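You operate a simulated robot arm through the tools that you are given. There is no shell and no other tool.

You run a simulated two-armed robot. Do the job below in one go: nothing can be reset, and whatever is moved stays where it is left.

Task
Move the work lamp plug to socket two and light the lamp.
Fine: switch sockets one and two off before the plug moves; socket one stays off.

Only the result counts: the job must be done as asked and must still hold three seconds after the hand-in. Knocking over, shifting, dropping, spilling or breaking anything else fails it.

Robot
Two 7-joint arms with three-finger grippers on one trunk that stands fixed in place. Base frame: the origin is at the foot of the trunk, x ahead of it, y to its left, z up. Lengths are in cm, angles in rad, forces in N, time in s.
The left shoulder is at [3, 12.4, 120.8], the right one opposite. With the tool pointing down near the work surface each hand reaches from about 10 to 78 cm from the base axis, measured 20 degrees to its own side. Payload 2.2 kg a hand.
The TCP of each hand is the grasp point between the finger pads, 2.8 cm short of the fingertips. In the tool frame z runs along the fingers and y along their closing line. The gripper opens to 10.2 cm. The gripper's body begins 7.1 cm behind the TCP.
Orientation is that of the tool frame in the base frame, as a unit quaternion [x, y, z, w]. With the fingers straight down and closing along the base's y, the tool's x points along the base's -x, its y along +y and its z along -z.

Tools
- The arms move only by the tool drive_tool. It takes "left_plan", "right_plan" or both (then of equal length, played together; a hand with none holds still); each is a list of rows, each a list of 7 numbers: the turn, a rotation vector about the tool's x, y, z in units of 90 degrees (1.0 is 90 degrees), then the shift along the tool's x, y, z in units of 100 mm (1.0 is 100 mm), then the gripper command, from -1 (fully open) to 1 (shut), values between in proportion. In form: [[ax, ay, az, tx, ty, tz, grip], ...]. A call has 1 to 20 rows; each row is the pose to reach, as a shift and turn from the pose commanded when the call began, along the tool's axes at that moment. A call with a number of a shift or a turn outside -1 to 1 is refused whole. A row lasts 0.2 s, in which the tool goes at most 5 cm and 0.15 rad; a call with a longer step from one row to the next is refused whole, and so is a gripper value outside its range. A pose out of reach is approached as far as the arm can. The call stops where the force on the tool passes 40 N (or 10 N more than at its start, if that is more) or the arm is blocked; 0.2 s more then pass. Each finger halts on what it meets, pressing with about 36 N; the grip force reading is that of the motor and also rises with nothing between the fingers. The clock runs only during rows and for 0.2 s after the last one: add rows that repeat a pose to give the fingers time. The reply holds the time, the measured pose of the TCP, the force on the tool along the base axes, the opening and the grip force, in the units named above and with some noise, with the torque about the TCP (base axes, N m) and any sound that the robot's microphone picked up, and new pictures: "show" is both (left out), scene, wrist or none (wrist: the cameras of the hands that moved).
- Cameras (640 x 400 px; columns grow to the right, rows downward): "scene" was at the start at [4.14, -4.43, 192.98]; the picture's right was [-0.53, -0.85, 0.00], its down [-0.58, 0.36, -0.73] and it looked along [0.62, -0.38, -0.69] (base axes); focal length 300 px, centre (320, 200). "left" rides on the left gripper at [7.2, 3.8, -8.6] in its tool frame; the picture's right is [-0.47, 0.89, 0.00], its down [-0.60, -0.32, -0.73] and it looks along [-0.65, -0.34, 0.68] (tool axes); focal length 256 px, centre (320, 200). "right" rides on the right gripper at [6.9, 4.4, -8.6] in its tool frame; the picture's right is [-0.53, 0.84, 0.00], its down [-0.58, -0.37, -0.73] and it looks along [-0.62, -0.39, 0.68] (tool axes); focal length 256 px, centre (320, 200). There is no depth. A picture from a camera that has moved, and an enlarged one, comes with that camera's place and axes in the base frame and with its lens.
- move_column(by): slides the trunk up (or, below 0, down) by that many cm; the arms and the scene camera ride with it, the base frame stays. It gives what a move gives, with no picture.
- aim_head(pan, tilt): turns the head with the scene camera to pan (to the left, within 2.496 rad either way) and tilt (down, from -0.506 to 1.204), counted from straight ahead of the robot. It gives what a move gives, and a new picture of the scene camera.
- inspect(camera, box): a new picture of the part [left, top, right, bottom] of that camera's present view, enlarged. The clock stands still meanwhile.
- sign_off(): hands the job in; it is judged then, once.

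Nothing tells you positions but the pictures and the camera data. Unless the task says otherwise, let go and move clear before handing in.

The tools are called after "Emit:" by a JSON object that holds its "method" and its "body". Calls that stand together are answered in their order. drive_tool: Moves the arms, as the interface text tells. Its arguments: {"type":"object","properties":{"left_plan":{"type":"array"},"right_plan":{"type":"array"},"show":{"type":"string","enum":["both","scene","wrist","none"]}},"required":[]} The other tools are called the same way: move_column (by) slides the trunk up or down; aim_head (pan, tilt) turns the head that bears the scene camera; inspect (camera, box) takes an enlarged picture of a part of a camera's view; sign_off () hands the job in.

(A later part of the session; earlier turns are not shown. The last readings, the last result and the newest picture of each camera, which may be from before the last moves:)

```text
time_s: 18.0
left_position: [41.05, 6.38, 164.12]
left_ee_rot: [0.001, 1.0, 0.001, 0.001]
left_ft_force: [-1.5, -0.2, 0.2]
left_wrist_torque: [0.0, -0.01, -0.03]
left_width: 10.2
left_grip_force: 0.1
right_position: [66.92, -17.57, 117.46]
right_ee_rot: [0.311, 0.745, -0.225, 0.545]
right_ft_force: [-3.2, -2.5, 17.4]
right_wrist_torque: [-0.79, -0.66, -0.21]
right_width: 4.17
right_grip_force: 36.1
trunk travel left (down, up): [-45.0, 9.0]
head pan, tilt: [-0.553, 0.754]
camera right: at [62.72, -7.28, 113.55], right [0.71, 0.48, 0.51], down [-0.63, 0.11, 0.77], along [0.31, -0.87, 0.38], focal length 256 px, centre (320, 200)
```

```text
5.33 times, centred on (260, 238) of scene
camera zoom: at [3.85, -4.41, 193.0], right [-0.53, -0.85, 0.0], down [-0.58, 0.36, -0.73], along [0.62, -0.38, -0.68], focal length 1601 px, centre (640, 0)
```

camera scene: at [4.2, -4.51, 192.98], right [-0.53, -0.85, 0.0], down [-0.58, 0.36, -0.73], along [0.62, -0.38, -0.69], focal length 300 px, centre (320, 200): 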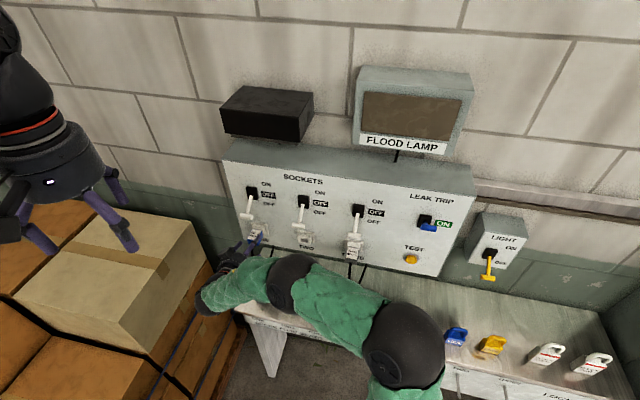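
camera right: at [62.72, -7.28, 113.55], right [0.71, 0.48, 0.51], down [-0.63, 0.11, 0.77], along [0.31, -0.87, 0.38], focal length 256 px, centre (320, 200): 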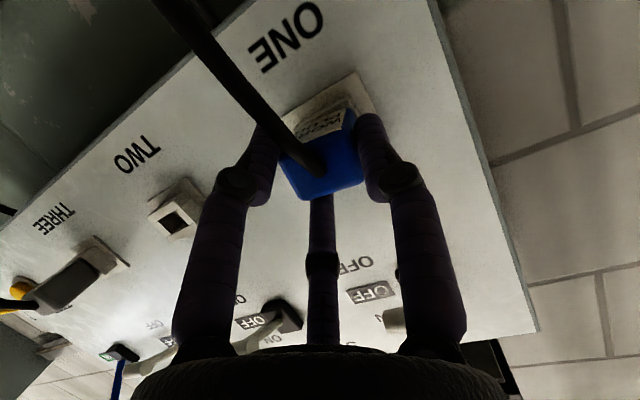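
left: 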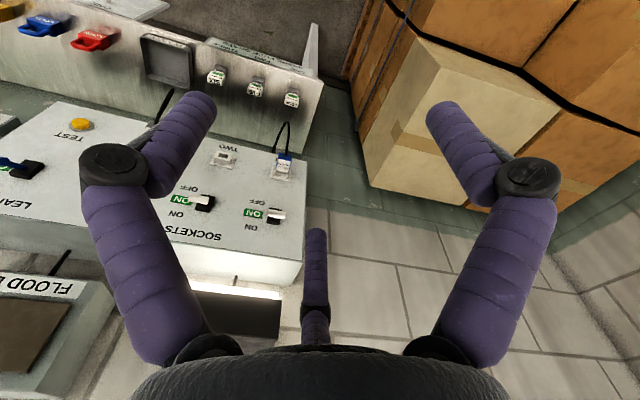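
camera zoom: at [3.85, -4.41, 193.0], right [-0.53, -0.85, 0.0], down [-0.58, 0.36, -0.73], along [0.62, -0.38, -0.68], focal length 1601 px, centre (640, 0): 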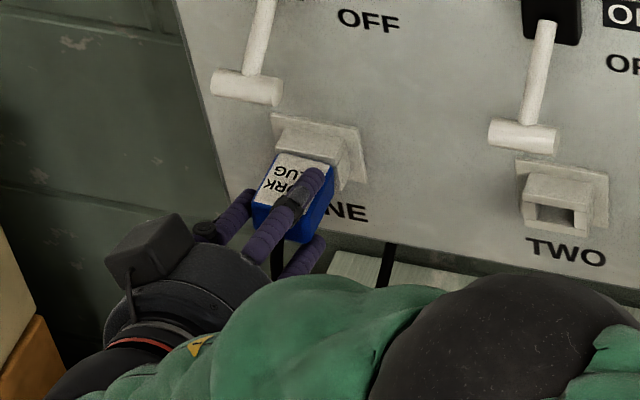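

Closing stopped at 4.2 cm with 17 N of upward force, so the hand's third digit is landing on the plug's upper right edge and the grip isn't clean. I'll reopen, level the tool to horizontal and raise it slightly so that digit clears the plug.

Emit:
{"method": "drive_tool", "body": {"right_plan": [[0, 0, 0, 0, 0, 0, -0.1], [0, 0, 0, 0, 0, 0, -0.1], [0, -0.09, 0, -0.02, 0, 0.0, -0.1], [0, -0.18, 0, -0.047, 0, 0.017, -0.1], [0, -0.2, 0, -0.047, 0, 0.017, -0.1]], "show": "wrist"}}

Emit:
{"method": "inspect", "body": {"camera": "right", "box": [200, 60, 440, 210]}}

Emit:
{"method": "inspect", "body": {"camera": "scene", "box": [200, 200, 320, 275]}}

```text
time_s: 19.2
left_position: [41.37, 6.31, 164.06]
left_ee_rot: [0.0, 1.0, 0.0, 0.0]
left_ft_force: [0.1, 0.5, -0.6]
left_wrist_torque: [-0.01, 0.0, 0.01]
left_width: 10.2
left_grip_force: 0.0
right_position: [67.16, -17.76, 117.49]
right_ee_rot: [0.271, 0.653, -0.271, 0.653]
right_ft_force: [-0.2, 0.7, -0.4]
right_wrist_torque: [0.04, 0.01, -0.02]
right_width: 5.61
right_grip_force: 0.1
trunk travel left (down, up): [-45.0, 9.0]
head pan, tilt: [-0.553, 0.754]
camera right: at [64.2, -8.6, 110.59], right [0.6, 0.6, 0.53], down [-0.78, 0.26, 0.58], along [0.21, -0.76, 0.62], focal length 256 px, centre (320, 200)
```

right: 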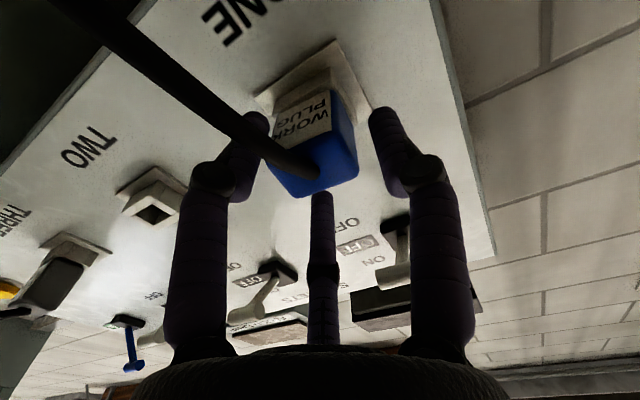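

```text
2.67 times, centred on (320, 135) of right
camera zoom: at [64.2, -8.6, 110.59], right [0.6, 0.6, 0.53], down [-0.78, 0.26, 0.58], along [0.21, -0.76, 0.62], focal length 683 px, centre (320, 373)
```

zoom: 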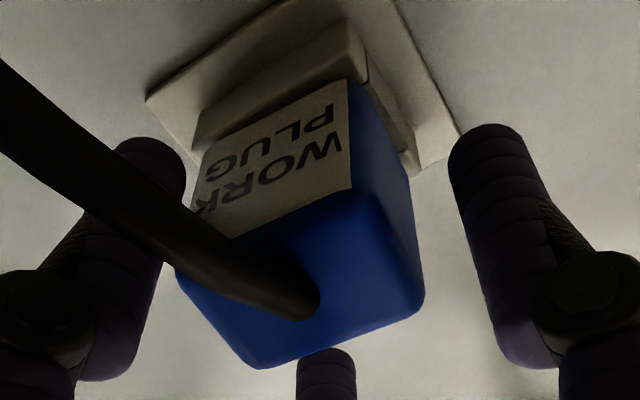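

```text
5.33 times, centred on (260, 238) of scene
camera zoom: at [4.13, -4.42, 192.99], right [-0.53, -0.85, 0.0], down [-0.58, 0.36, -0.73], along [0.62, -0.38, -0.69], focal length 1601 px, centre (640, 0)
```

zoom: 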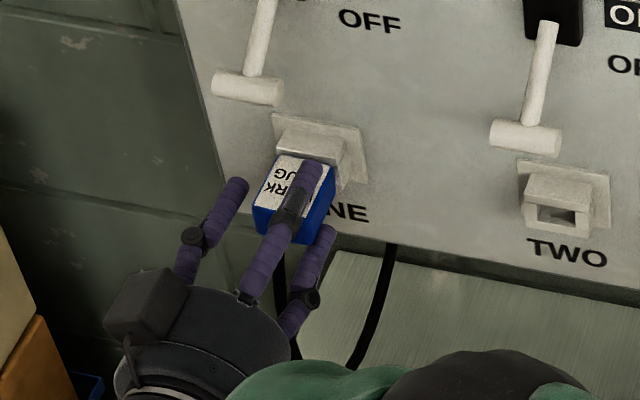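

The tool is level and the third digit now sits above the plug with clearance. Closing again and watching for side loads.

Emit:
{"method": "drive_tool", "body": {"right_plan": [[0, 0, 0, 0, 0, 0, 0.15], [0, 0, 0, 0, 0, 0, 0.5], [0, 0, 0, 0, 0, 0, 1], [0, 0, 0, 0, 0, 0, 1]], "show": "wrist"}}

Emit:
{"method": "inspect", "body": {"camera": "right", "box": [200, 60, 440, 210]}}

Emit:
{"method": "inspect", "body": {"camera": "scene", "box": [200, 200, 320, 275]}}

```text
time_s: 20.2
left_position: [41.54, 6.34, 164.03]
left_ee_rot: [0.0, 1.0, 0.0, -0.002]
left_ft_force: [0.5, -0.5, 0.5]
left_wrist_torque: [0.01, 0.0, 0.0]
left_width: 10.19
left_grip_force: 0.1
right_position: [67.18, -17.66, 117.17]
right_ee_rot: [0.269, 0.656, -0.27, 0.651]
right_ft_force: [-3.7, 5.3, -14.3]
right_wrist_torque: [0.51, 0.56, 0.01]
right_width: 3.53
right_grip_force: 36.2
trunk travel left (down, up): [-45.0, 9.0]
head pan, tilt: [-0.553, 0.754]
camera right: at [64.12, -8.49, 110.28], right [0.6, 0.6, 0.53], down [-0.77, 0.26, 0.58], along [0.21, -0.76, 0.62], focal length 256 px, centre (320, 200)
```

right: 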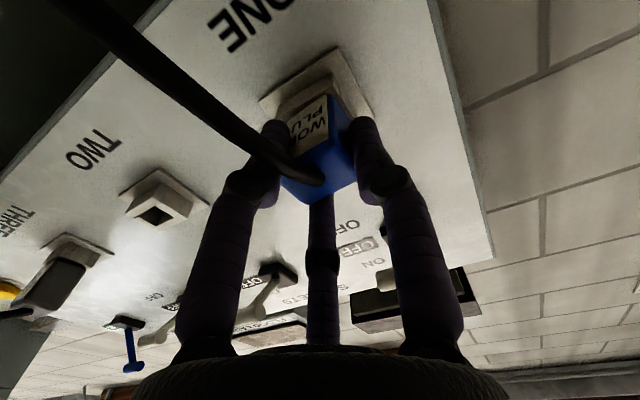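

```text
2.67 times, centred on (320, 135) of right
camera zoom: at [64.12, -8.49, 110.28], right [0.6, 0.6, 0.53], down [-0.77, 0.26, 0.58], along [0.21, -0.76, 0.62], focal length 683 px, centre (320, 373)
```

zoom: 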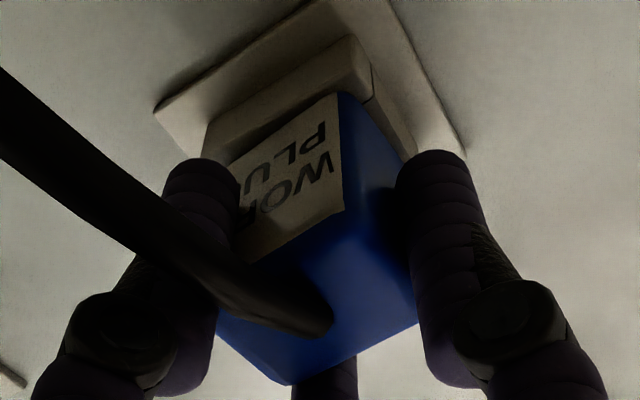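

```text
5.33 times, centred on (260, 238) of scene
camera zoom: at [4.31, -4.36, 192.97], right [-0.53, -0.85, 0.0], down [-0.58, 0.36, -0.73], along [0.62, -0.38, -0.69], focal length 1601 px, centre (640, 0)
```

zoom: 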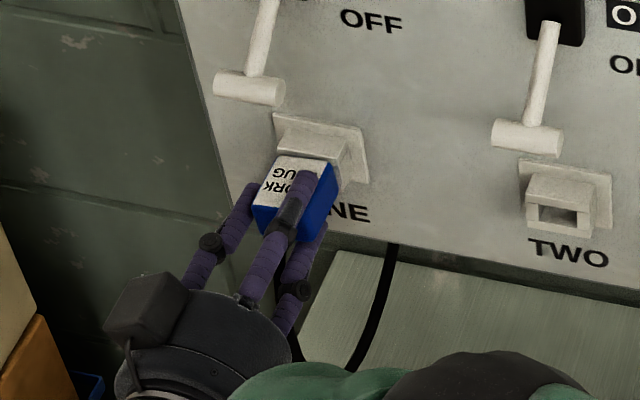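

The grip is now 3.5 cm wide, which fits the plug, but the hand was drawn down 0.3 cm with a 14 N load. I'll follow that shift by lowering the command 0.3 cm to relieve the load before pulling.

Emit:
{"method": "drive_tool", "body": {"right_plan": [[0, 0, 0, 0.015, 0, 0, 1], [0, 0, 0, 0.03, 0, 0, 1], [0, 0, 0, 0.03, 0, 0, 1]], "show": "none"}}

```text
time_s: 21.0
left_position: [41.42, 6.46, 164.06]
left_ee_rot: [0.0, 1.0, 0.0, 0.0]
left_ft_force: [-0.8, -0.7, 0.1]
left_wrist_torque: [0.0, 0.01, 0.0]
left_width: 10.2
left_grip_force: 0.0
right_position: [67.26, -17.7, 117.16]
right_ee_rot: [0.271, 0.654, -0.271, 0.653]
right_ft_force: [-7.8, 7.7, -12.8]
right_wrist_torque: [0.47, 0.45, -0.01]
right_width: 3.53
right_grip_force: 35.7
trunk travel left (down, up): [-45.0, 9.0]
head pan, tilt: [-0.553, 0.754]
```

The grip is holding at 3.5 cm and the remaining load is internal friction against the socket. With both switches off, I'll pull the plug straight out along the tool axis, slowly.

Emit:
{"method": "drive_tool", "body": {"right_plan": [[0, 0, 0, 0.03, 0, -0.05, 1], [0, 0, 0, 0.03, 0, -0.1, 1], [0, 0, 0, 0.03, 0, -0.15, 1], [0, 0, 0, 0.03, 0, -0.2, 1], [0, 0, 0, 0.03, 0, -0.3, 1], [0, 0, 0, 0.03, 0, -0.4, 1], [0, 0, 0, 0.03, 0, -0.5, 1], [0, 0, 0, 0.03, 0, -0.6, 1]], "show": "both"}}

Emit:
{"method": "inspect", "body": {"camera": "right", "box": [200, 60, 440, 210]}}

Emit:
{"method": "inspect", "body": {"camera": "scene", "box": [200, 200, 320, 275]}}

```text
time_s: 22.8
left_position: [41.25, 6.31, 164.11]
left_ee_rot: [0.0, 1.0, 0.0, 0.0]
left_ft_force: [-0.1, 0.1, -0.7]
left_wrist_torque: [-0.01, 0.01, 0.0]
left_width: 10.22
left_grip_force: 0.1
right_position: [63.03, -13.46, 116.81]
right_ee_rot: [0.271, 0.654, -0.272, 0.652]
right_ft_force: [-0.3, -0.5, 0.7]
right_wrist_torque: [0.02, 0.02, -0.04]
right_width: 3.49
right_grip_force: 35.7
trunk travel left (down, up): [-45.0, 9.0]
head pan, tilt: [-0.553, 0.754]
camera scene: at [4.15, -4.4, 192.98], right [-0.53, -0.85, 0.0], down [-0.58, 0.36, -0.73], along [0.62, -0.38, -0.69], focal length 300 px, centre (320, 200)
camera right: at [60.02, -4.36, 109.98], right [0.6, 0.6, 0.53], down [-0.77, 0.26, 0.58], along [0.21, -0.76, 0.62], focal length 256 px, centre (320, 200)
```

scene: 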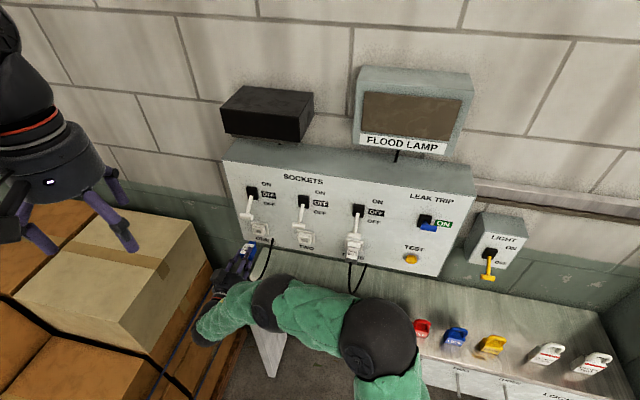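
right: 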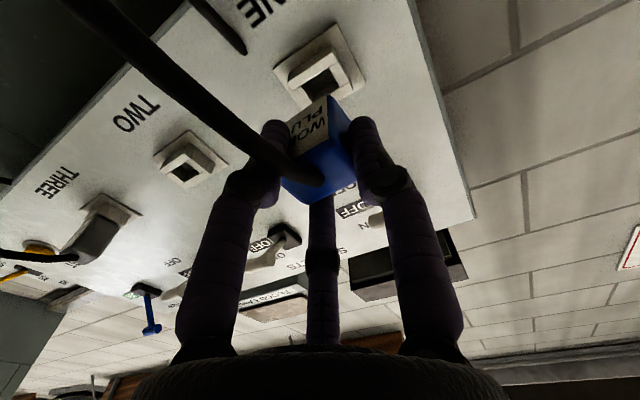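

```text
2.67 times, centred on (320, 135) of right
camera zoom: at [60.02, -4.36, 109.98], right [0.6, 0.6, 0.53], down [-0.77, 0.26, 0.58], along [0.21, -0.76, 0.62], focal length 683 px, centre (320, 373)
```

zoom: 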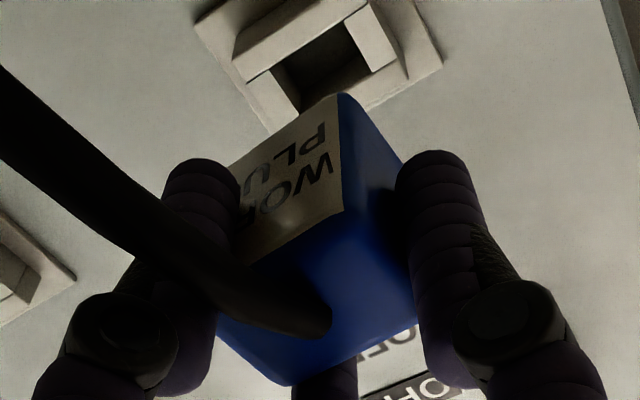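

```text
5.33 times, centred on (260, 238) of scene
camera zoom: at [4.15, -4.4, 192.98], right [-0.53, -0.85, 0.0], down [-0.58, 0.36, -0.73], along [0.62, -0.38, -0.69], focal length 1601 px, centre (640, 0)
```

zoom: 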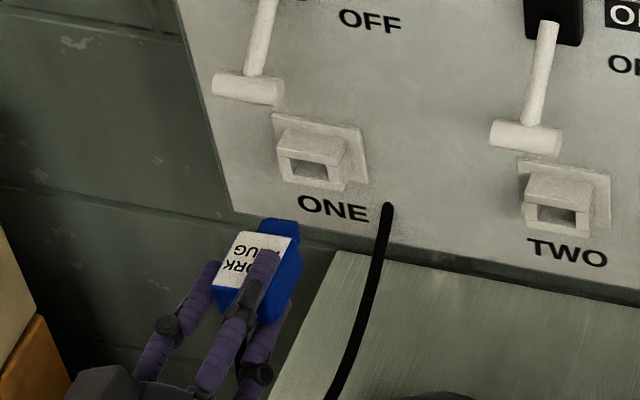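

The plug came out cleanly and hasn't shifted in the hand; it has a stepped nose. I'll zoom on both empty sockets to measure the exact offset between them.

Emit:
{"method": "inspect", "body": {"camera": "scene", "box": [245, 215, 277, 235]}}

Emit:
{"method": "inspect", "body": {"camera": "scene", "box": [291, 225, 323, 245]}}

Emit:
{"method": "inspect", "body": {"camera": "scene", "box": [236, 232, 268, 252]}}

Emit:
{"method": "inspect", "body": {"camera": "right", "box": [140, 110, 240, 210]}}

Emit:
{"method": "inspect", "body": {"camera": "right", "box": [260, 10, 380, 130]}}

```text
16.00 times, centred on (261, 225) of scene
camera zoom: at [4.15, -4.4, 192.98], right [-0.53, -0.85, 0.0], down [-0.58, 0.36, -0.73], along [0.62, -0.38, -0.69], focal length 4802 px, centre (1264, -200)
```

zoom: 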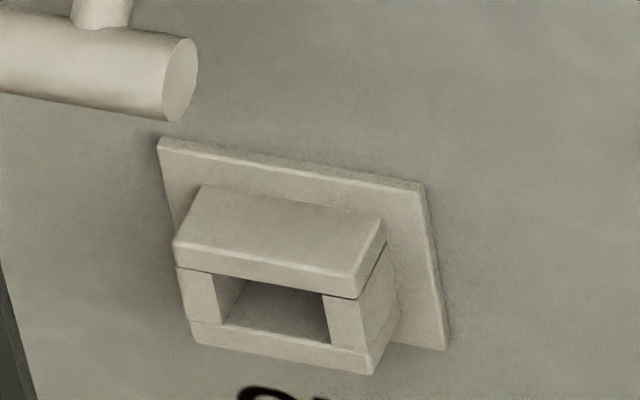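

```text
16.00 times, centred on (307, 235) of scene
camera zoom: at [4.15, -4.4, 192.98], right [-0.53, -0.85, 0.0], down [-0.58, 0.36, -0.73], along [0.62, -0.38, -0.69], focal length 4802 px, centre (528, -360)
```

zoom: 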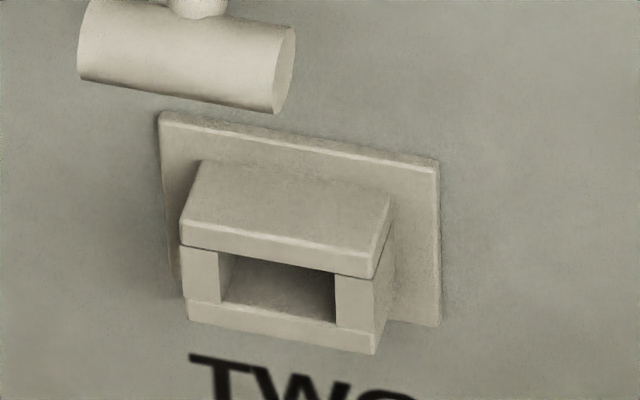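

```text
16.00 times, centred on (252, 242) of scene
camera zoom: at [4.15, -4.4, 192.98], right [-0.53, -0.85, 0.0], down [-0.58, 0.36, -0.73], along [0.62, -0.38, -0.69], focal length 4802 px, centre (1408, -472)
```

zoom: 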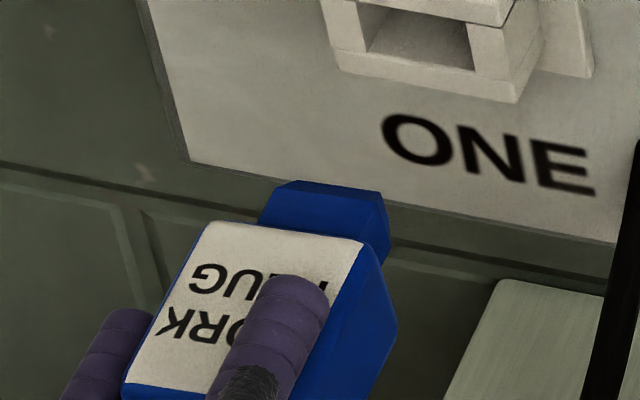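

```text
4.00 times, centred on (190, 160) of right
camera zoom: at [60.02, -4.36, 109.98], right [0.6, 0.6, 0.53], down [-0.77, 0.26, 0.58], along [0.21, -0.76, 0.62], focal length 1024 px, centre (840, 360)
```

zoom: 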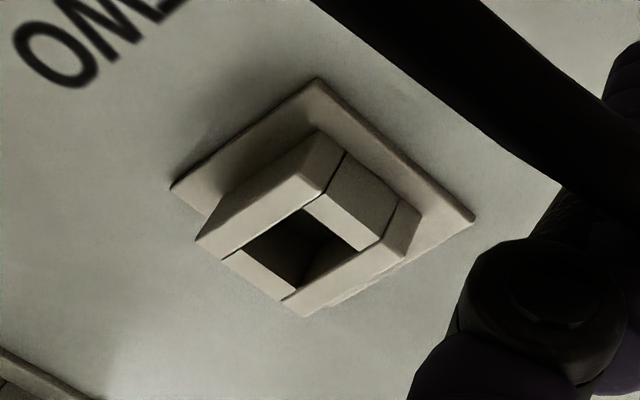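

```text
3.33 times, centred on (320, 70) of right
camera zoom: at [60.02, -4.36, 109.98], right [0.6, 0.6, 0.53], down [-0.77, 0.26, 0.58], along [0.21, -0.76, 0.62], focal length 853 px, centre (320, 633)
```

zoom: 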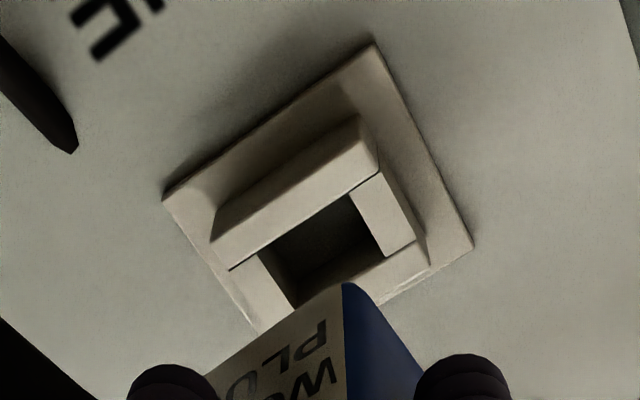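

The sockets are 16.0 cm apart along the 45° panel line, with holes at equal height, so inserted at socket two the grasp point should be at about (55.9,-29.0,117.2). I'll carry the plug right, parallel to the panel, in two stages.

Emit:
{"method": "drive_tool", "body": {"right_plan": [[0, 0, 0, -0.01, -0.15, 0, 1], [0, 0, 0, -0.02, -0.3, 0, 1], [0, 0, 0, -0.03, -0.5, 0, 1], [0, 0, 0, -0.036, -0.7, 0, 1], [0, 0, 0, -0.036, -0.85, 0, 1], [0, 0, 0, -0.036, -0.95, 0, 1]], "show": "both"}}

```text
time_s: 24.2
left_position: [41.33, 6.25, 163.99]
left_ee_rot: [0.0, 1.0, -0.001, 0.0]
left_ft_force: [-0.6, -0.1, 0.0]
left_wrist_torque: [0.02, -0.01, -0.01]
left_width: 10.2
left_grip_force: 0.1
right_position: [56.27, -20.39, 117.21]
right_ee_rot: [0.27, 0.654, -0.27, 0.653]
right_ft_force: [-0.5, 0.2, 0.7]
right_wrist_torque: [0.02, 0.03, -0.01]
right_width: 3.51
right_grip_force: 36.4
trunk travel left (down, up): [-45.0, 9.0]
head pan, tilt: [-0.553, 0.754]
camera scene: at [4.12, -4.46, 192.98], right [-0.53, -0.85, 0.0], down [-0.58, 0.36, -0.73], along [0.62, -0.38, -0.69], focal length 300 px, centre (320, 200)
camera right: at [53.25, -11.17, 110.33], right [0.6, 0.6, 0.53], down [-0.77, 0.26, 0.58], along [0.21, -0.76, 0.62], focal length 256 px, centre (320, 200)
```

scene: 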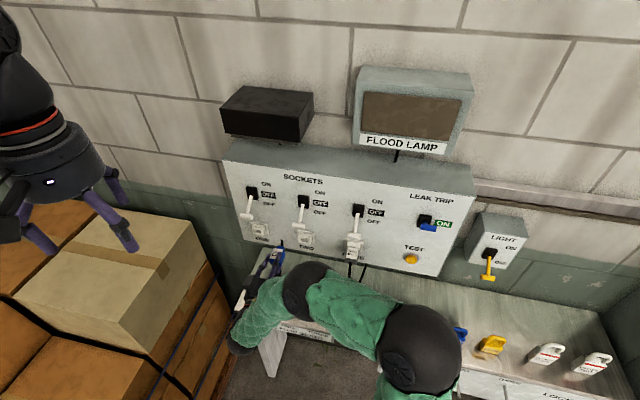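
right: 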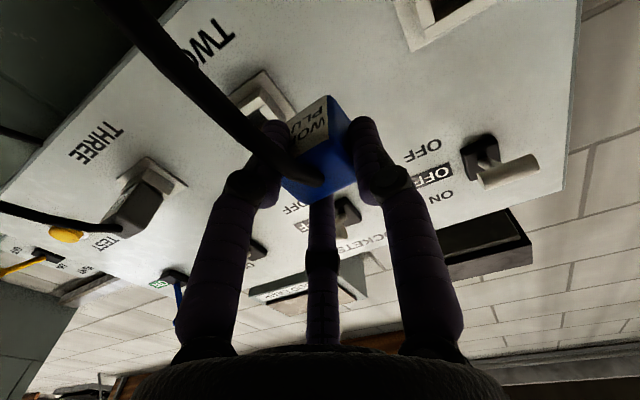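

The plug is riding steadily with no load and the elbow is high above the bench. Continuing to the spot in front of socket two.

Emit:
{"method": "drive_tool", "body": {"right_plan": [[0, 0, 0, 0, -0.2, 0, 1], [0, 0, 0, 0, -0.4, -0.01, 1], [0, 0, 0, 0, -0.55, -0.017, 1], [0, 0, 0, 0, -0.634, -0.017, 1], [0, 0, 0, 0, -0.634, -0.017, 1]], "show": "both"}}

Emit:
{"method": "inspect", "body": {"camera": "scene", "box": [275, 220, 323, 250]}}

Emit:
{"method": "inspect", "body": {"camera": "right", "box": [260, 10, 380, 130]}}

```text
time_s: 25.4
left_position: [41.39, 6.4, 164.04]
left_ee_rot: [0.001, 1.0, -0.001, 0.001]
left_ft_force: [0.0, 0.0, 0.5]
left_wrist_torque: [0.0, 0.0, 0.04]
left_width: 10.2
left_grip_force: 0.1
right_position: [51.58, -24.7, 117.19]
right_ee_rot: [0.27, 0.653, -0.27, 0.653]
right_ft_force: [-0.1, -0.4, -0.8]
right_wrist_torque: [0.05, 0.0, 0.03]
right_width: 3.49
right_grip_force: 35.9
trunk travel left (down, up): [-45.0, 9.0]
head pan, tilt: [-0.553, 0.754]
camera scene: at [4.18, -4.39, 192.98], right [-0.53, -0.85, 0.0], down [-0.58, 0.36, -0.73], along [0.62, -0.38, -0.69], focal length 300 px, centre (320, 200)
camera right: at [48.64, -15.49, 110.43], right [0.6, 0.6, 0.53], down [-0.77, 0.26, 0.58], along [0.21, -0.76, 0.62], focal length 256 px, centre (320, 200)
```

scene: 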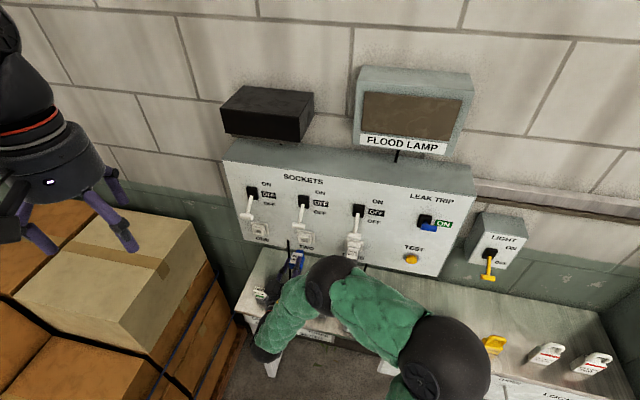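
right: 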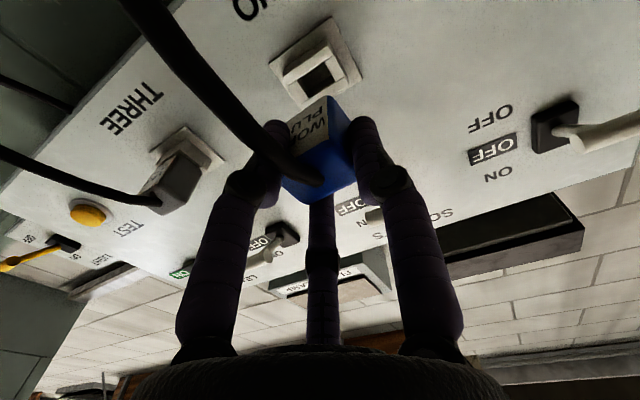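

```text
13.33 times, centred on (299, 235) of scene
camera zoom: at [4.18, -4.39, 192.98], right [-0.53, -0.85, 0.0], down [-0.58, 0.36, -0.73], along [0.62, -0.38, -0.69], focal length 4002 px, centre (600, -267)
```

zoom: 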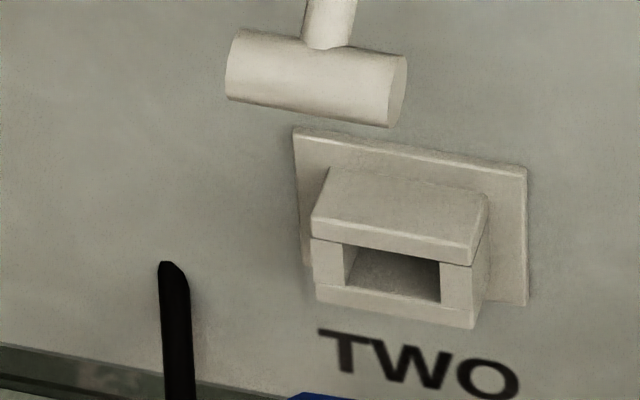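

```text
3.33 times, centred on (320, 70) of right
camera zoom: at [48.64, -15.49, 110.43], right [0.6, 0.6, 0.53], down [-0.77, 0.26, 0.58], along [0.21, -0.76, 0.62], focal length 853 px, centre (320, 633)
```

zoom: 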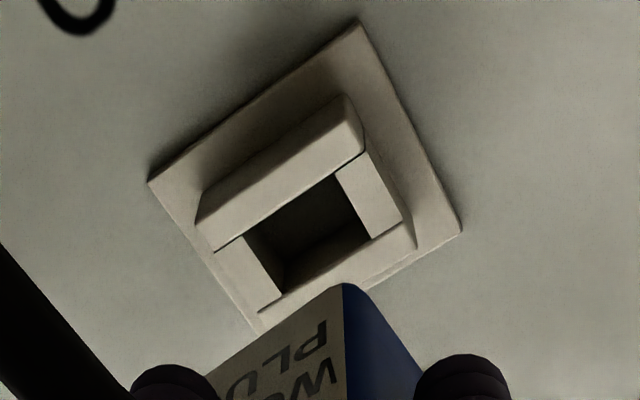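

Aligned in front of socket two: the wrist view matches the one at socket one to within about a millimetre. I'll advance to just before the nose enters and check.

Emit:
{"method": "drive_tool", "body": {"right_plan": [[0, 0, 0, 0, -0.005, 0.1, 1], [0, 0, 0, 0, -0.005, 0.2, 1], [0, 0, 0, 0, -0.005, 0.3, 1], [0, 0, 0, 0, -0.005, 0.35, 1], [0, 0, 0, 0, -0.005, 0.35, 1]], "show": "wrist"}}

Emit:
{"method": "inspect", "body": {"camera": "scene", "box": [275, 225, 323, 255]}}

Emit:
{"method": "inspect", "body": {"camera": "right", "box": [260, 30, 380, 150]}}

```text
time_s: 26.6
left_position: [41.25, 6.29, 164.05]
left_ee_rot: [0.0, 1.0, 0.0, 0.001]
left_ft_force: [0.0, 0.3, 0.6]
left_wrist_torque: [-0.03, -0.01, -0.03]
left_width: 10.21
left_grip_force: 0.1
right_position: [53.97, -27.09, 117.32]
right_ee_rot: [0.271, 0.653, -0.271, 0.653]
right_ft_force: [-0.5, -0.7, -0.1]
right_wrist_torque: [-0.03, -0.03, 0.0]
right_width: 3.49
right_grip_force: 35.5
trunk travel left (down, up): [-45.0, 9.0]
head pan, tilt: [-0.553, 0.754]
camera right: at [51.03, -17.99, 110.4], right [0.6, 0.6, 0.53], down [-0.77, 0.26, 0.58], along [0.21, -0.76, 0.62], focal length 256 px, centre (320, 200)
```

right: 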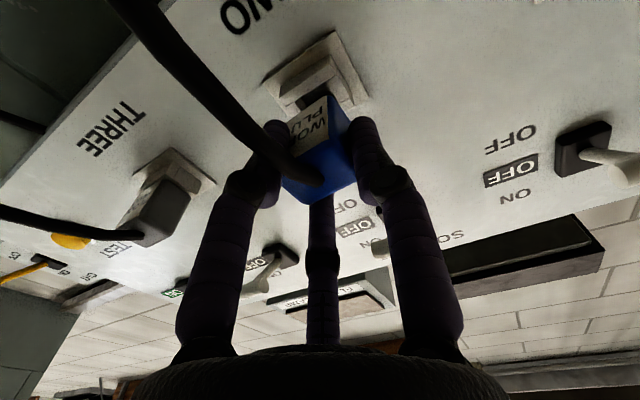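

```text
13.33 times, centred on (299, 240) of scene
camera zoom: at [4.14, -4.42, 192.98], right [-0.53, -0.85, 0.0], down [-0.58, 0.36, -0.73], along [0.62, -0.38, -0.69], focal length 4002 px, centre (600, -333)
```

zoom: 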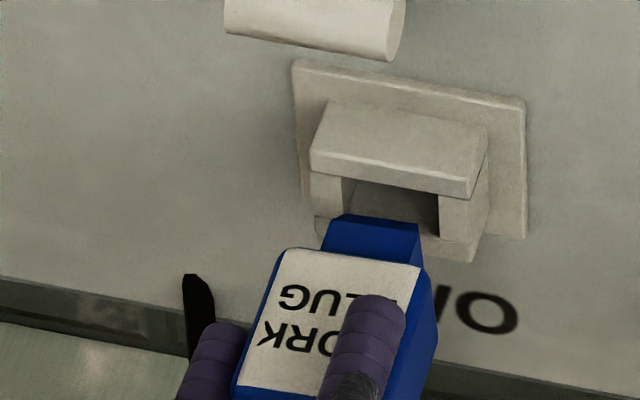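

```text
3.33 times, centred on (320, 90) of right
camera zoom: at [51.03, -17.99, 110.4], right [0.6, 0.6, 0.53], down [-0.77, 0.26, 0.58], along [0.21, -0.76, 0.62], focal length 853 px, centre (320, 567)
```

zoom: 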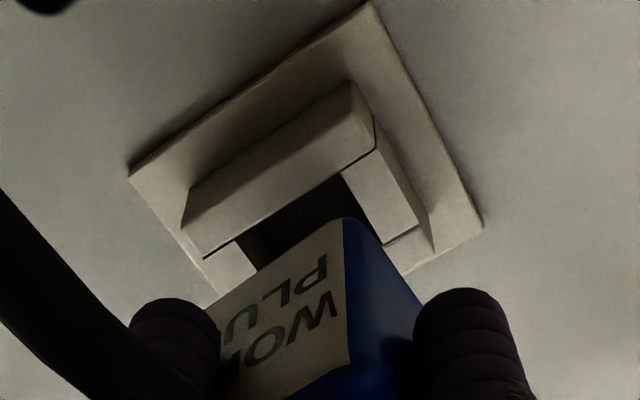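

The scene zoom shows the nose centred on the hole with about 2 mm clearance each side. Inserting slowly.

Emit:
{"method": "drive_tool", "body": {"right_plan": [[0, 0, 0, 0.008, 0, 0.04, 1], [0, 0, 0, 0.008, 0, 0.08, 1], [0, 0, 0, 0.008, 0, 0.12, 1], [0, 0, 0, 0.008, 0, 0.16, 1], [0, 0, 0, 0.008, 0, 0.2, 1], [0, 0, 0, 0.008, 0, 0.235, 1], [0, 0, 0, 0.008, 0, 0.26, 1], [0, 0, 0, 0.008, 0, 0.275, 1], [0, 0, 0, 0.008, 0, 0.275, 1]], "show": "wrist"}}

Emit:
{"method": "inspect", "body": {"camera": "scene", "box": [275, 225, 323, 255]}}

Emit:
{"method": "inspect", "body": {"camera": "right", "box": [260, 30, 380, 150]}}

```text
time_s: 28.6
left_position: [41.18, 6.48, 163.98]
left_ee_rot: [-0.001, 1.0, 0.0, 0.001]
left_ft_force: [-0.4, 0.0, -0.3]
left_wrist_torque: [-0.02, 0.01, -0.03]
left_width: 10.2
left_grip_force: 0.1
right_position: [55.9, -28.77, 117.19]
right_ee_rot: [0.271, 0.654, -0.271, 0.652]
right_ft_force: [-14.2, 5.4, -5.8]
right_wrist_torque: [0.18, 0.2, -0.27]
right_width: 3.52
right_grip_force: 36.1
trunk travel left (down, up): [-45.0, 9.0]
head pan, tilt: [-0.553, 0.754]
camera right: at [52.87, -19.74, 110.21], right [0.6, 0.6, 0.53], down [-0.77, 0.26, 0.58], along [0.21, -0.76, 0.62], focal length 256 px, centre (320, 200)
```

right: 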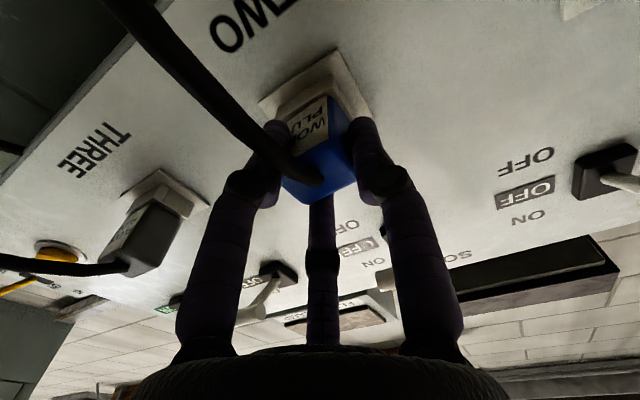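

```text
13.33 times, centred on (299, 240) of scene
camera zoom: at [3.91, -4.33, 192.99], right [-0.53, -0.85, 0.0], down [-0.58, 0.36, -0.73], along [0.62, -0.38, -0.68], focal length 4002 px, centre (600, -333)
```

zoom: 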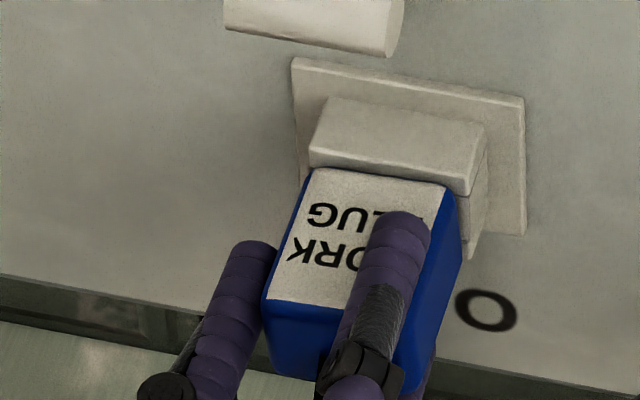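

```text
3.33 times, centred on (320, 90) of right
camera zoom: at [52.87, -19.74, 110.21], right [0.6, 0.6, 0.53], down [-0.77, 0.26, 0.58], along [0.21, -0.76, 0.62], focal length 853 px, centre (320, 567)
```

zoom: 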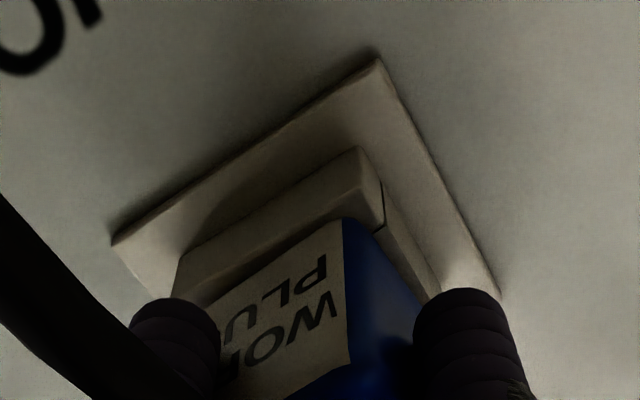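

The plug is nearly seated, with about 0.15 cm left and 14 N of resistance. I'll push the last few millimetres with a slight rightward correction.

Emit:
{"method": "drive_tool", "body": {"right_plan": [[0, 0, 0, 0, -0.008, 0.01, 1], [0, 0, 0, 0, -0.01, 0.02, 1], [0, 0, 0, 0, -0.01, 0.03, 1], [0, 0, 0, 0, -0.01, 0.04, 1], [0, 0, 0, 0, -0.01, 0.04, 1]], "show": "wrist"}}

Emit:
{"method": "inspect", "body": {"camera": "scene", "box": [275, 225, 323, 255]}}

Emit:
{"method": "inspect", "body": {"camera": "right", "box": [200, 60, 440, 210]}}

```text
time_s: 29.8
left_position: [41.14, 6.62, 164.08]
left_ee_rot: [0.0, 1.0, -0.001, 0.001]
left_ft_force: [-0.8, 0.2, -0.6]
left_wrist_torque: [0.02, -0.01, -0.02]
left_width: 10.23
left_grip_force: 0.0
right_position: [56.03, -29.06, 117.06]
right_ee_rot: [0.269, 0.655, -0.271, 0.652]
right_ft_force: [-20.7, 21.7, -12.8]
right_wrist_torque: [0.41, 0.37, -0.08]
right_width: 3.51
right_grip_force: 35.8
trunk travel left (down, up): [-45.0, 9.0]
head pan, tilt: [-0.553, 0.754]
camera right: at [53.03, -19.95, 110.2], right [0.6, 0.6, 0.53], down [-0.77, 0.26, 0.58], along [0.21, -0.76, 0.62], focal length 256 px, centre (320, 200)
```

right: 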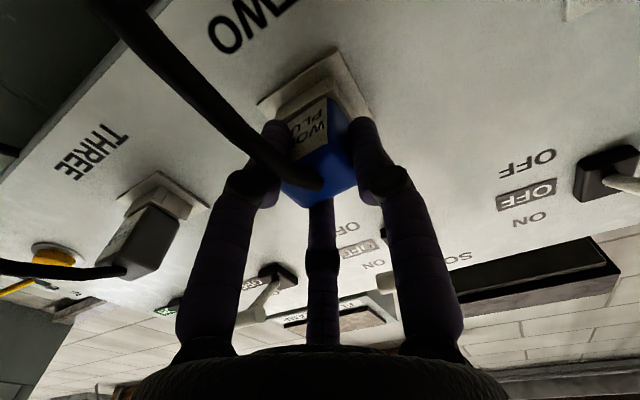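

```text
13.33 times, centred on (299, 240) of scene
camera zoom: at [3.87, -4.05, 192.99], right [-0.53, -0.85, 0.0], down [-0.58, 0.36, -0.73], along [0.62, -0.38, -0.68], focal length 4002 px, centre (600, -333)
```

zoom: 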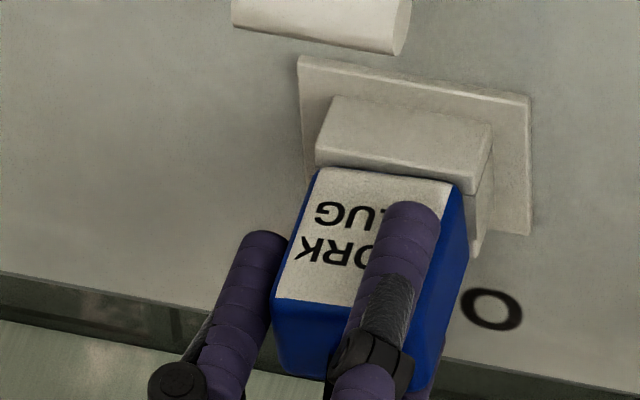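

```text
2.67 times, centred on (320, 135) of right
camera zoom: at [53.03, -19.95, 110.2], right [0.6, 0.6, 0.53], down [-0.77, 0.26, 0.58], along [0.21, -0.76, 0.62], focal length 683 px, centre (320, 373)
```

zoom: 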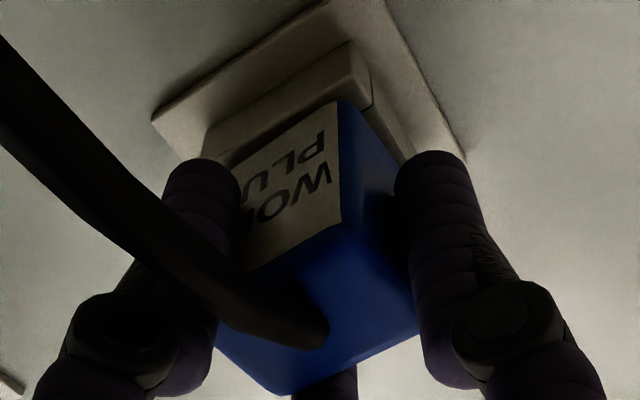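

The plug is fully home: the grasp point is at (56.0,-29.1,117.1) with a firm stop at 30 N, the same picture as it had in socket one. I'll open the fingers and back straight out.

Emit:
{"method": "drive_tool", "body": {"right_plan": [[0, 0, 0, 0, 0, 0, 0.1], [0, 0, 0, 0, 0, -0.01, -0.2], [0, 0, 0, 0, 0, -0.02, -0.25], [0, 0, 0, 0, 0, -0.02, -0.25]], "show": "wrist"}}

Emit:
{"method": "inspect", "body": {"camera": "scene", "box": [275, 225, 323, 255]}}

```text
time_s: 30.8
left_position: [41.31, 6.33, 164.05]
left_ee_rot: [0.0, 1.0, 0.0, 0.0]
left_ft_force: [0.0, 0.3, 0.7]
left_wrist_torque: [0.0, -0.01, -0.02]
left_width: 10.22
left_grip_force: 0.0
right_position: [56.08, -29.2, 117.23]
right_ee_rot: [0.27, 0.653, -0.27, 0.654]
right_ft_force: [-0.4, -0.8, 0.6]
right_wrist_torque: [0.03, 0.02, -0.03]
right_width: 6.4
right_grip_force: 0.2
trunk travel left (down, up): [-45.0, 9.0]
head pan, tilt: [-0.553, 0.754]
camera right: at [53.15, -20.11, 110.33], right [0.6, 0.6, 0.53], down [-0.78, 0.26, 0.58], along [0.2, -0.76, 0.62], focal length 256 px, centre (320, 200)
```

right: 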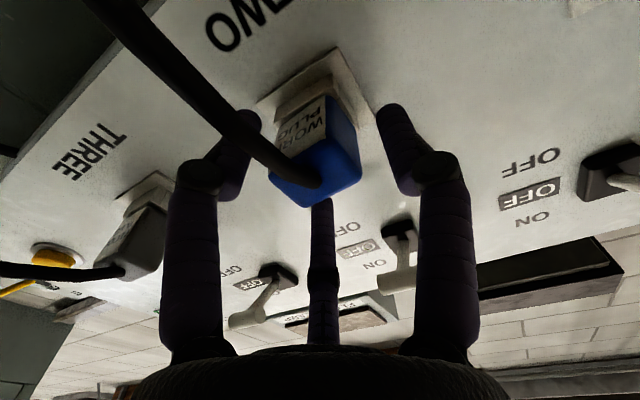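

```text
13.33 times, centred on (299, 240) of scene
camera zoom: at [4.1, -4.38, 192.99], right [-0.53, -0.85, 0.0], down [-0.58, 0.36, -0.73], along [0.62, -0.38, -0.69], focal length 4002 px, centre (600, -333)
```

zoom: 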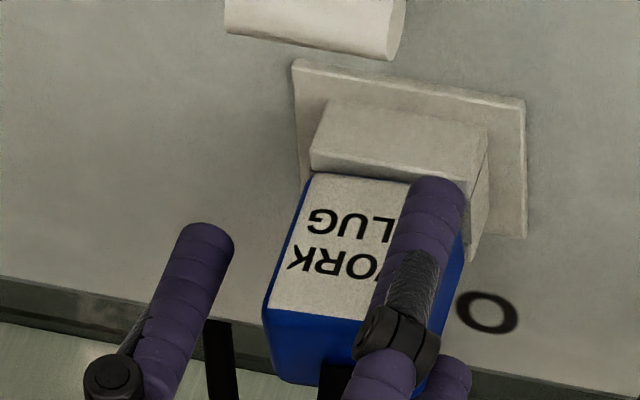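

The plug stays seated by itself. I'll back straight out 10 cm, then rise to between the plug and the lever bar while closing the fingers.

Emit:
{"method": "drive_tool", "body": {"right_plan": [[0, 0, 0, 0, 0, -0.15, -0.25], [0, 0, 0, 0, 0, -0.35, -0.25], [0, 0, 0, 0, 0, -0.6, -0.25], [0, 0, 0, 0, 0, -0.8, -0.25], [0, 0, 0, 0, 0, -0.98, -0.25], [0, 0, 0, -0.35, 0, -0.98, 0.4], [0, 0, 0, -0.68, 0, -0.98, 1], [0, 0, 0, -0.68, 0, -0.98, 1]], "show": "both"}}

Emit:
{"method": "inspect", "body": {"camera": "scene", "box": [240, 180, 336, 240]}}

```text
time_s: 32.6
left_position: [41.42, 6.29, 164.08]
left_ee_rot: [0.0, 1.0, 0.0, -0.001]
left_ft_force: [-0.6, 0.4, 0.2]
left_wrist_torque: [0.0, 0.0, -0.03]
left_width: 10.2
left_grip_force: 0.0
right_position: [49.36, -22.24, 123.89]
right_ee_rot: [0.271, 0.654, -0.27, 0.653]
right_ft_force: [0.0, -0.2, 0.5]
right_wrist_torque: [0.06, 0.02, -0.01]
right_width: 0.2
right_grip_force: 31.7
trunk travel left (down, up): [-45.0, 9.0]
head pan, tilt: [-0.553, 0.754]
camera scene: at [4.24, -4.43, 192.98], right [-0.53, -0.85, 0.0], down [-0.58, 0.36, -0.73], along [0.62, -0.38, -0.69], focal length 300 px, centre (320, 200)
camera right: at [46.35, -13.11, 116.98], right [0.6, 0.6, 0.53], down [-0.77, 0.26, 0.58], along [0.21, -0.76, 0.62], focal length 256 px, centre (320, 200)
```

scene: 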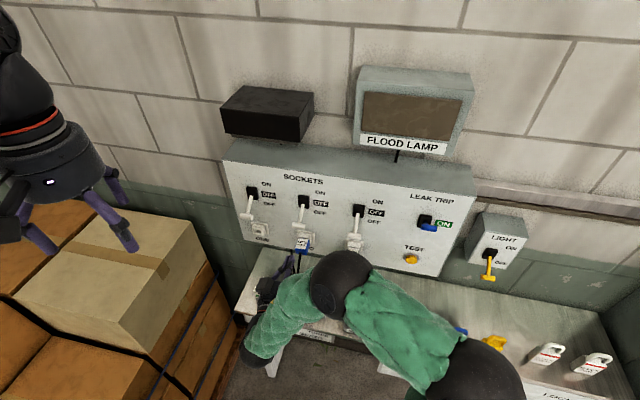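
right: 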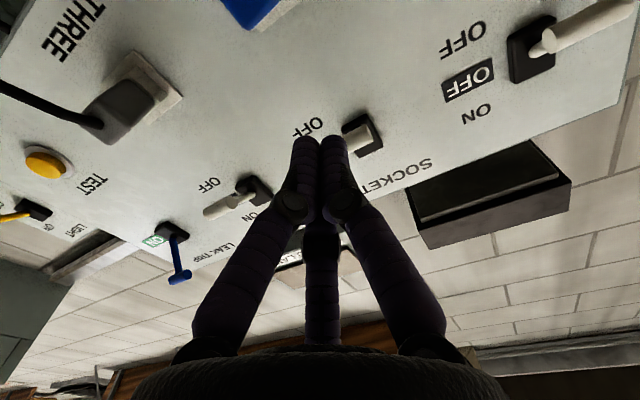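

```text
6.67 times, centred on (288, 210) of scene
camera zoom: at [4.24, -4.43, 192.98], right [-0.53, -0.85, 0.0], down [-0.58, 0.36, -0.73], along [0.62, -0.38, -0.69], focal length 2001 px, centre (533, 133)
```

zoom: 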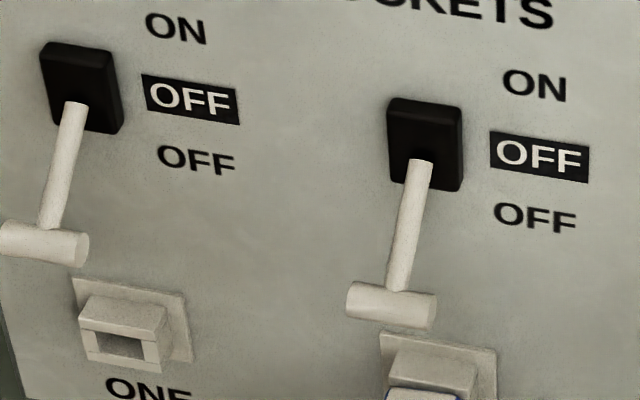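

Socket two's plug is seated, with both levers still OFF. I'll slide the closed fingers in underneath lever two's bar, above the plug.

Emit:
{"method": "drive_tool", "body": {"right_plan": [[0, 0, 0, 0, -0.02, 0.2, 1], [0, 0, 0, 0, -0.02, 0.4, 1], [0, 0, 0, 0, -0.02, 0.6, 1], [0, 0, 0, 0, -0.02, 0.75, 1], [0, 0, 0, 0, -0.02, 0.83, 1]], "show": "both"}}

Emit:
{"method": "inspect", "body": {"camera": "scene", "box": [240, 190, 336, 250]}}

```text
time_s: 33.8
left_position: [41.29, 6.38, 164.04]
left_ee_rot: [0.0, 1.0, 0.0, 0.0]
left_ft_force: [0.3, -0.6, -0.9]
left_wrist_torque: [0.02, 0.02, -0.03]
left_width: 10.19
left_grip_force: 0.0
right_position: [54.84, -28.32, 124.03]
right_ee_rot: [0.271, 0.654, -0.271, 0.653]
right_ft_force: [0.6, -0.7, -0.2]
right_wrist_torque: [0.0, -0.03, 0.01]
right_width: 0.2
right_grip_force: 31.0
trunk travel left (down, up): [-45.0, 9.0]
head pan, tilt: [-0.553, 0.754]
camera scene: at [4.14, -4.43, 192.98], right [-0.53, -0.85, 0.0], down [-0.58, 0.36, -0.73], along [0.62, -0.38, -0.69], focal length 300 px, centre (320, 200)
camera right: at [51.85, -19.18, 117.1], right [0.6, 0.6, 0.53], down [-0.77, 0.26, 0.58], along [0.21, -0.76, 0.62], focal length 256 px, centre (320, 200)
```

scene: 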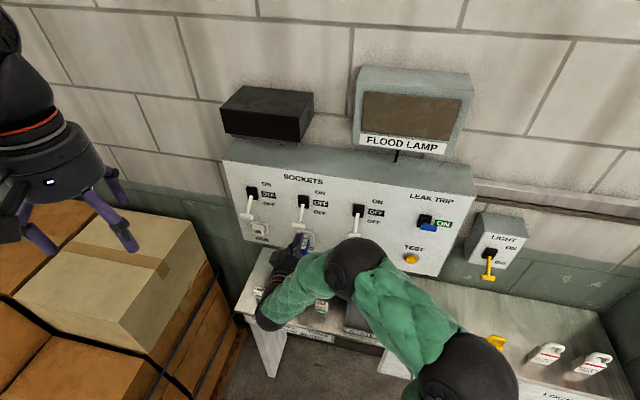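
right: 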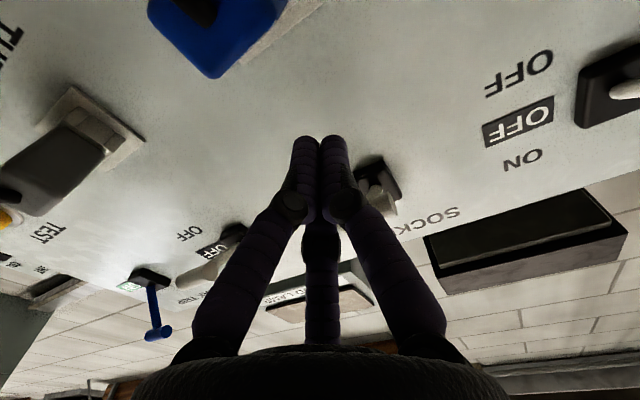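

```text
6.67 times, centred on (288, 220) of scene
camera zoom: at [4.14, -4.43, 192.98], right [-0.53, -0.85, 0.0], down [-0.58, 0.36, -0.73], along [0.62, -0.38, -0.69], focal length 2001 px, centre (533, 67)
```

zoom: 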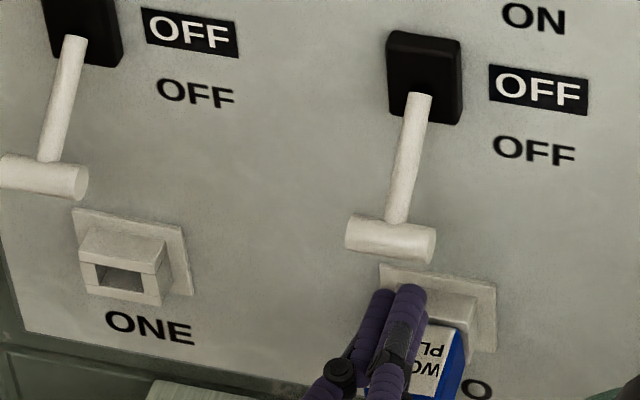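

The fingertips are under the bar of lever two and well above the plug. Lifting straight up to switch socket two on.

Emit:
{"method": "drive_tool", "body": {"right_plan": [[0, 0, 0, -0.1, 0, 0, 1], [0, 0, 0, -0.2, 0, 0, 1], [0, 0, 0, -0.3, 0, 0, 1], [0, 0, 0, -0.4, 0, 0, 1], [0, 0, 0, -0.5, 0, 0, 1], [0, 0, 0, -0.6, 0, 0, 1], [0, 0, 0, -0.7, 0, 0, 1], [0, 0, 0, -0.8, 0, 0, 1], [0, 0, 0, -0.9, 0, 0, 1], [0, 0, 0, -1.0, 0, 0, 1]], "show": "both"}}

Emit:
{"method": "inspect", "body": {"camera": "scene", "box": [240, 180, 336, 240]}}

```text
time_s: 36.0
left_position: [41.33, 6.39, 164.06]
left_ee_rot: [0.0, 1.0, 0.0, 0.0]
left_ft_force: [-0.3, -0.4, 0.1]
left_wrist_torque: [0.03, 0.01, 0.0]
left_width: 10.21
left_grip_force: 0.0
right_position: [54.92, -28.3, 133.98]
right_ee_rot: [0.27, 0.654, -0.27, 0.653]
right_ft_force: [-0.2, -0.4, -0.5]
right_wrist_torque: [-0.04, -0.01, 0.02]
right_width: 0.21
right_grip_force: 31.3
trunk travel left (down, up): [-45.0, 9.0]
head pan, tilt: [-0.553, 0.754]
camera scene: at [4.12, -4.44, 192.98], right [-0.53, -0.85, 0.0], down [-0.58, 0.36, -0.73], along [0.62, -0.38, -0.69], focal length 300 px, centre (320, 200)
camera right: at [51.99, -19.18, 127.03], right [0.6, 0.6, 0.53], down [-0.77, 0.26, 0.58], along [0.21, -0.76, 0.62], focal length 256 px, centre (320, 200)
```

scene: 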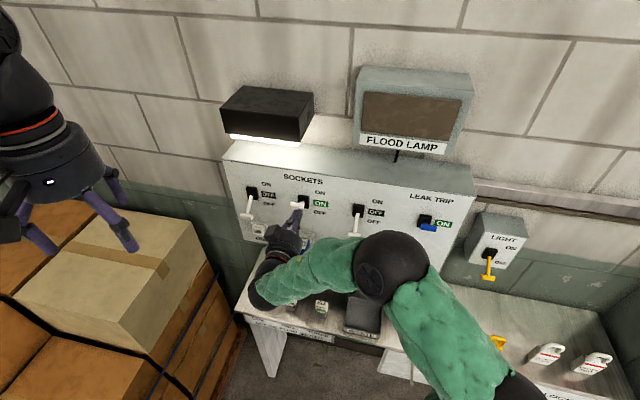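
right: 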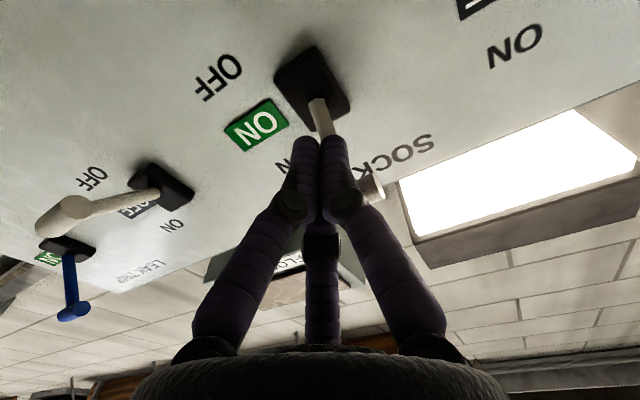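

```text
6.67 times, centred on (288, 210) of scene
camera zoom: at [4.12, -4.44, 192.98], right [-0.53, -0.85, 0.0], down [-0.58, 0.36, -0.73], along [0.62, -0.38, -0.69], focal length 2001 px, centre (533, 133)
```

zoom: 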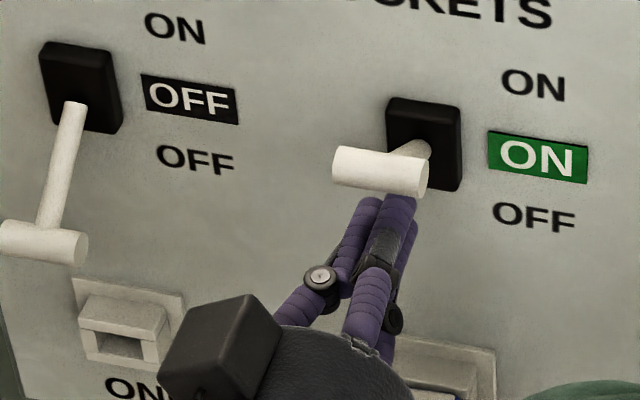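

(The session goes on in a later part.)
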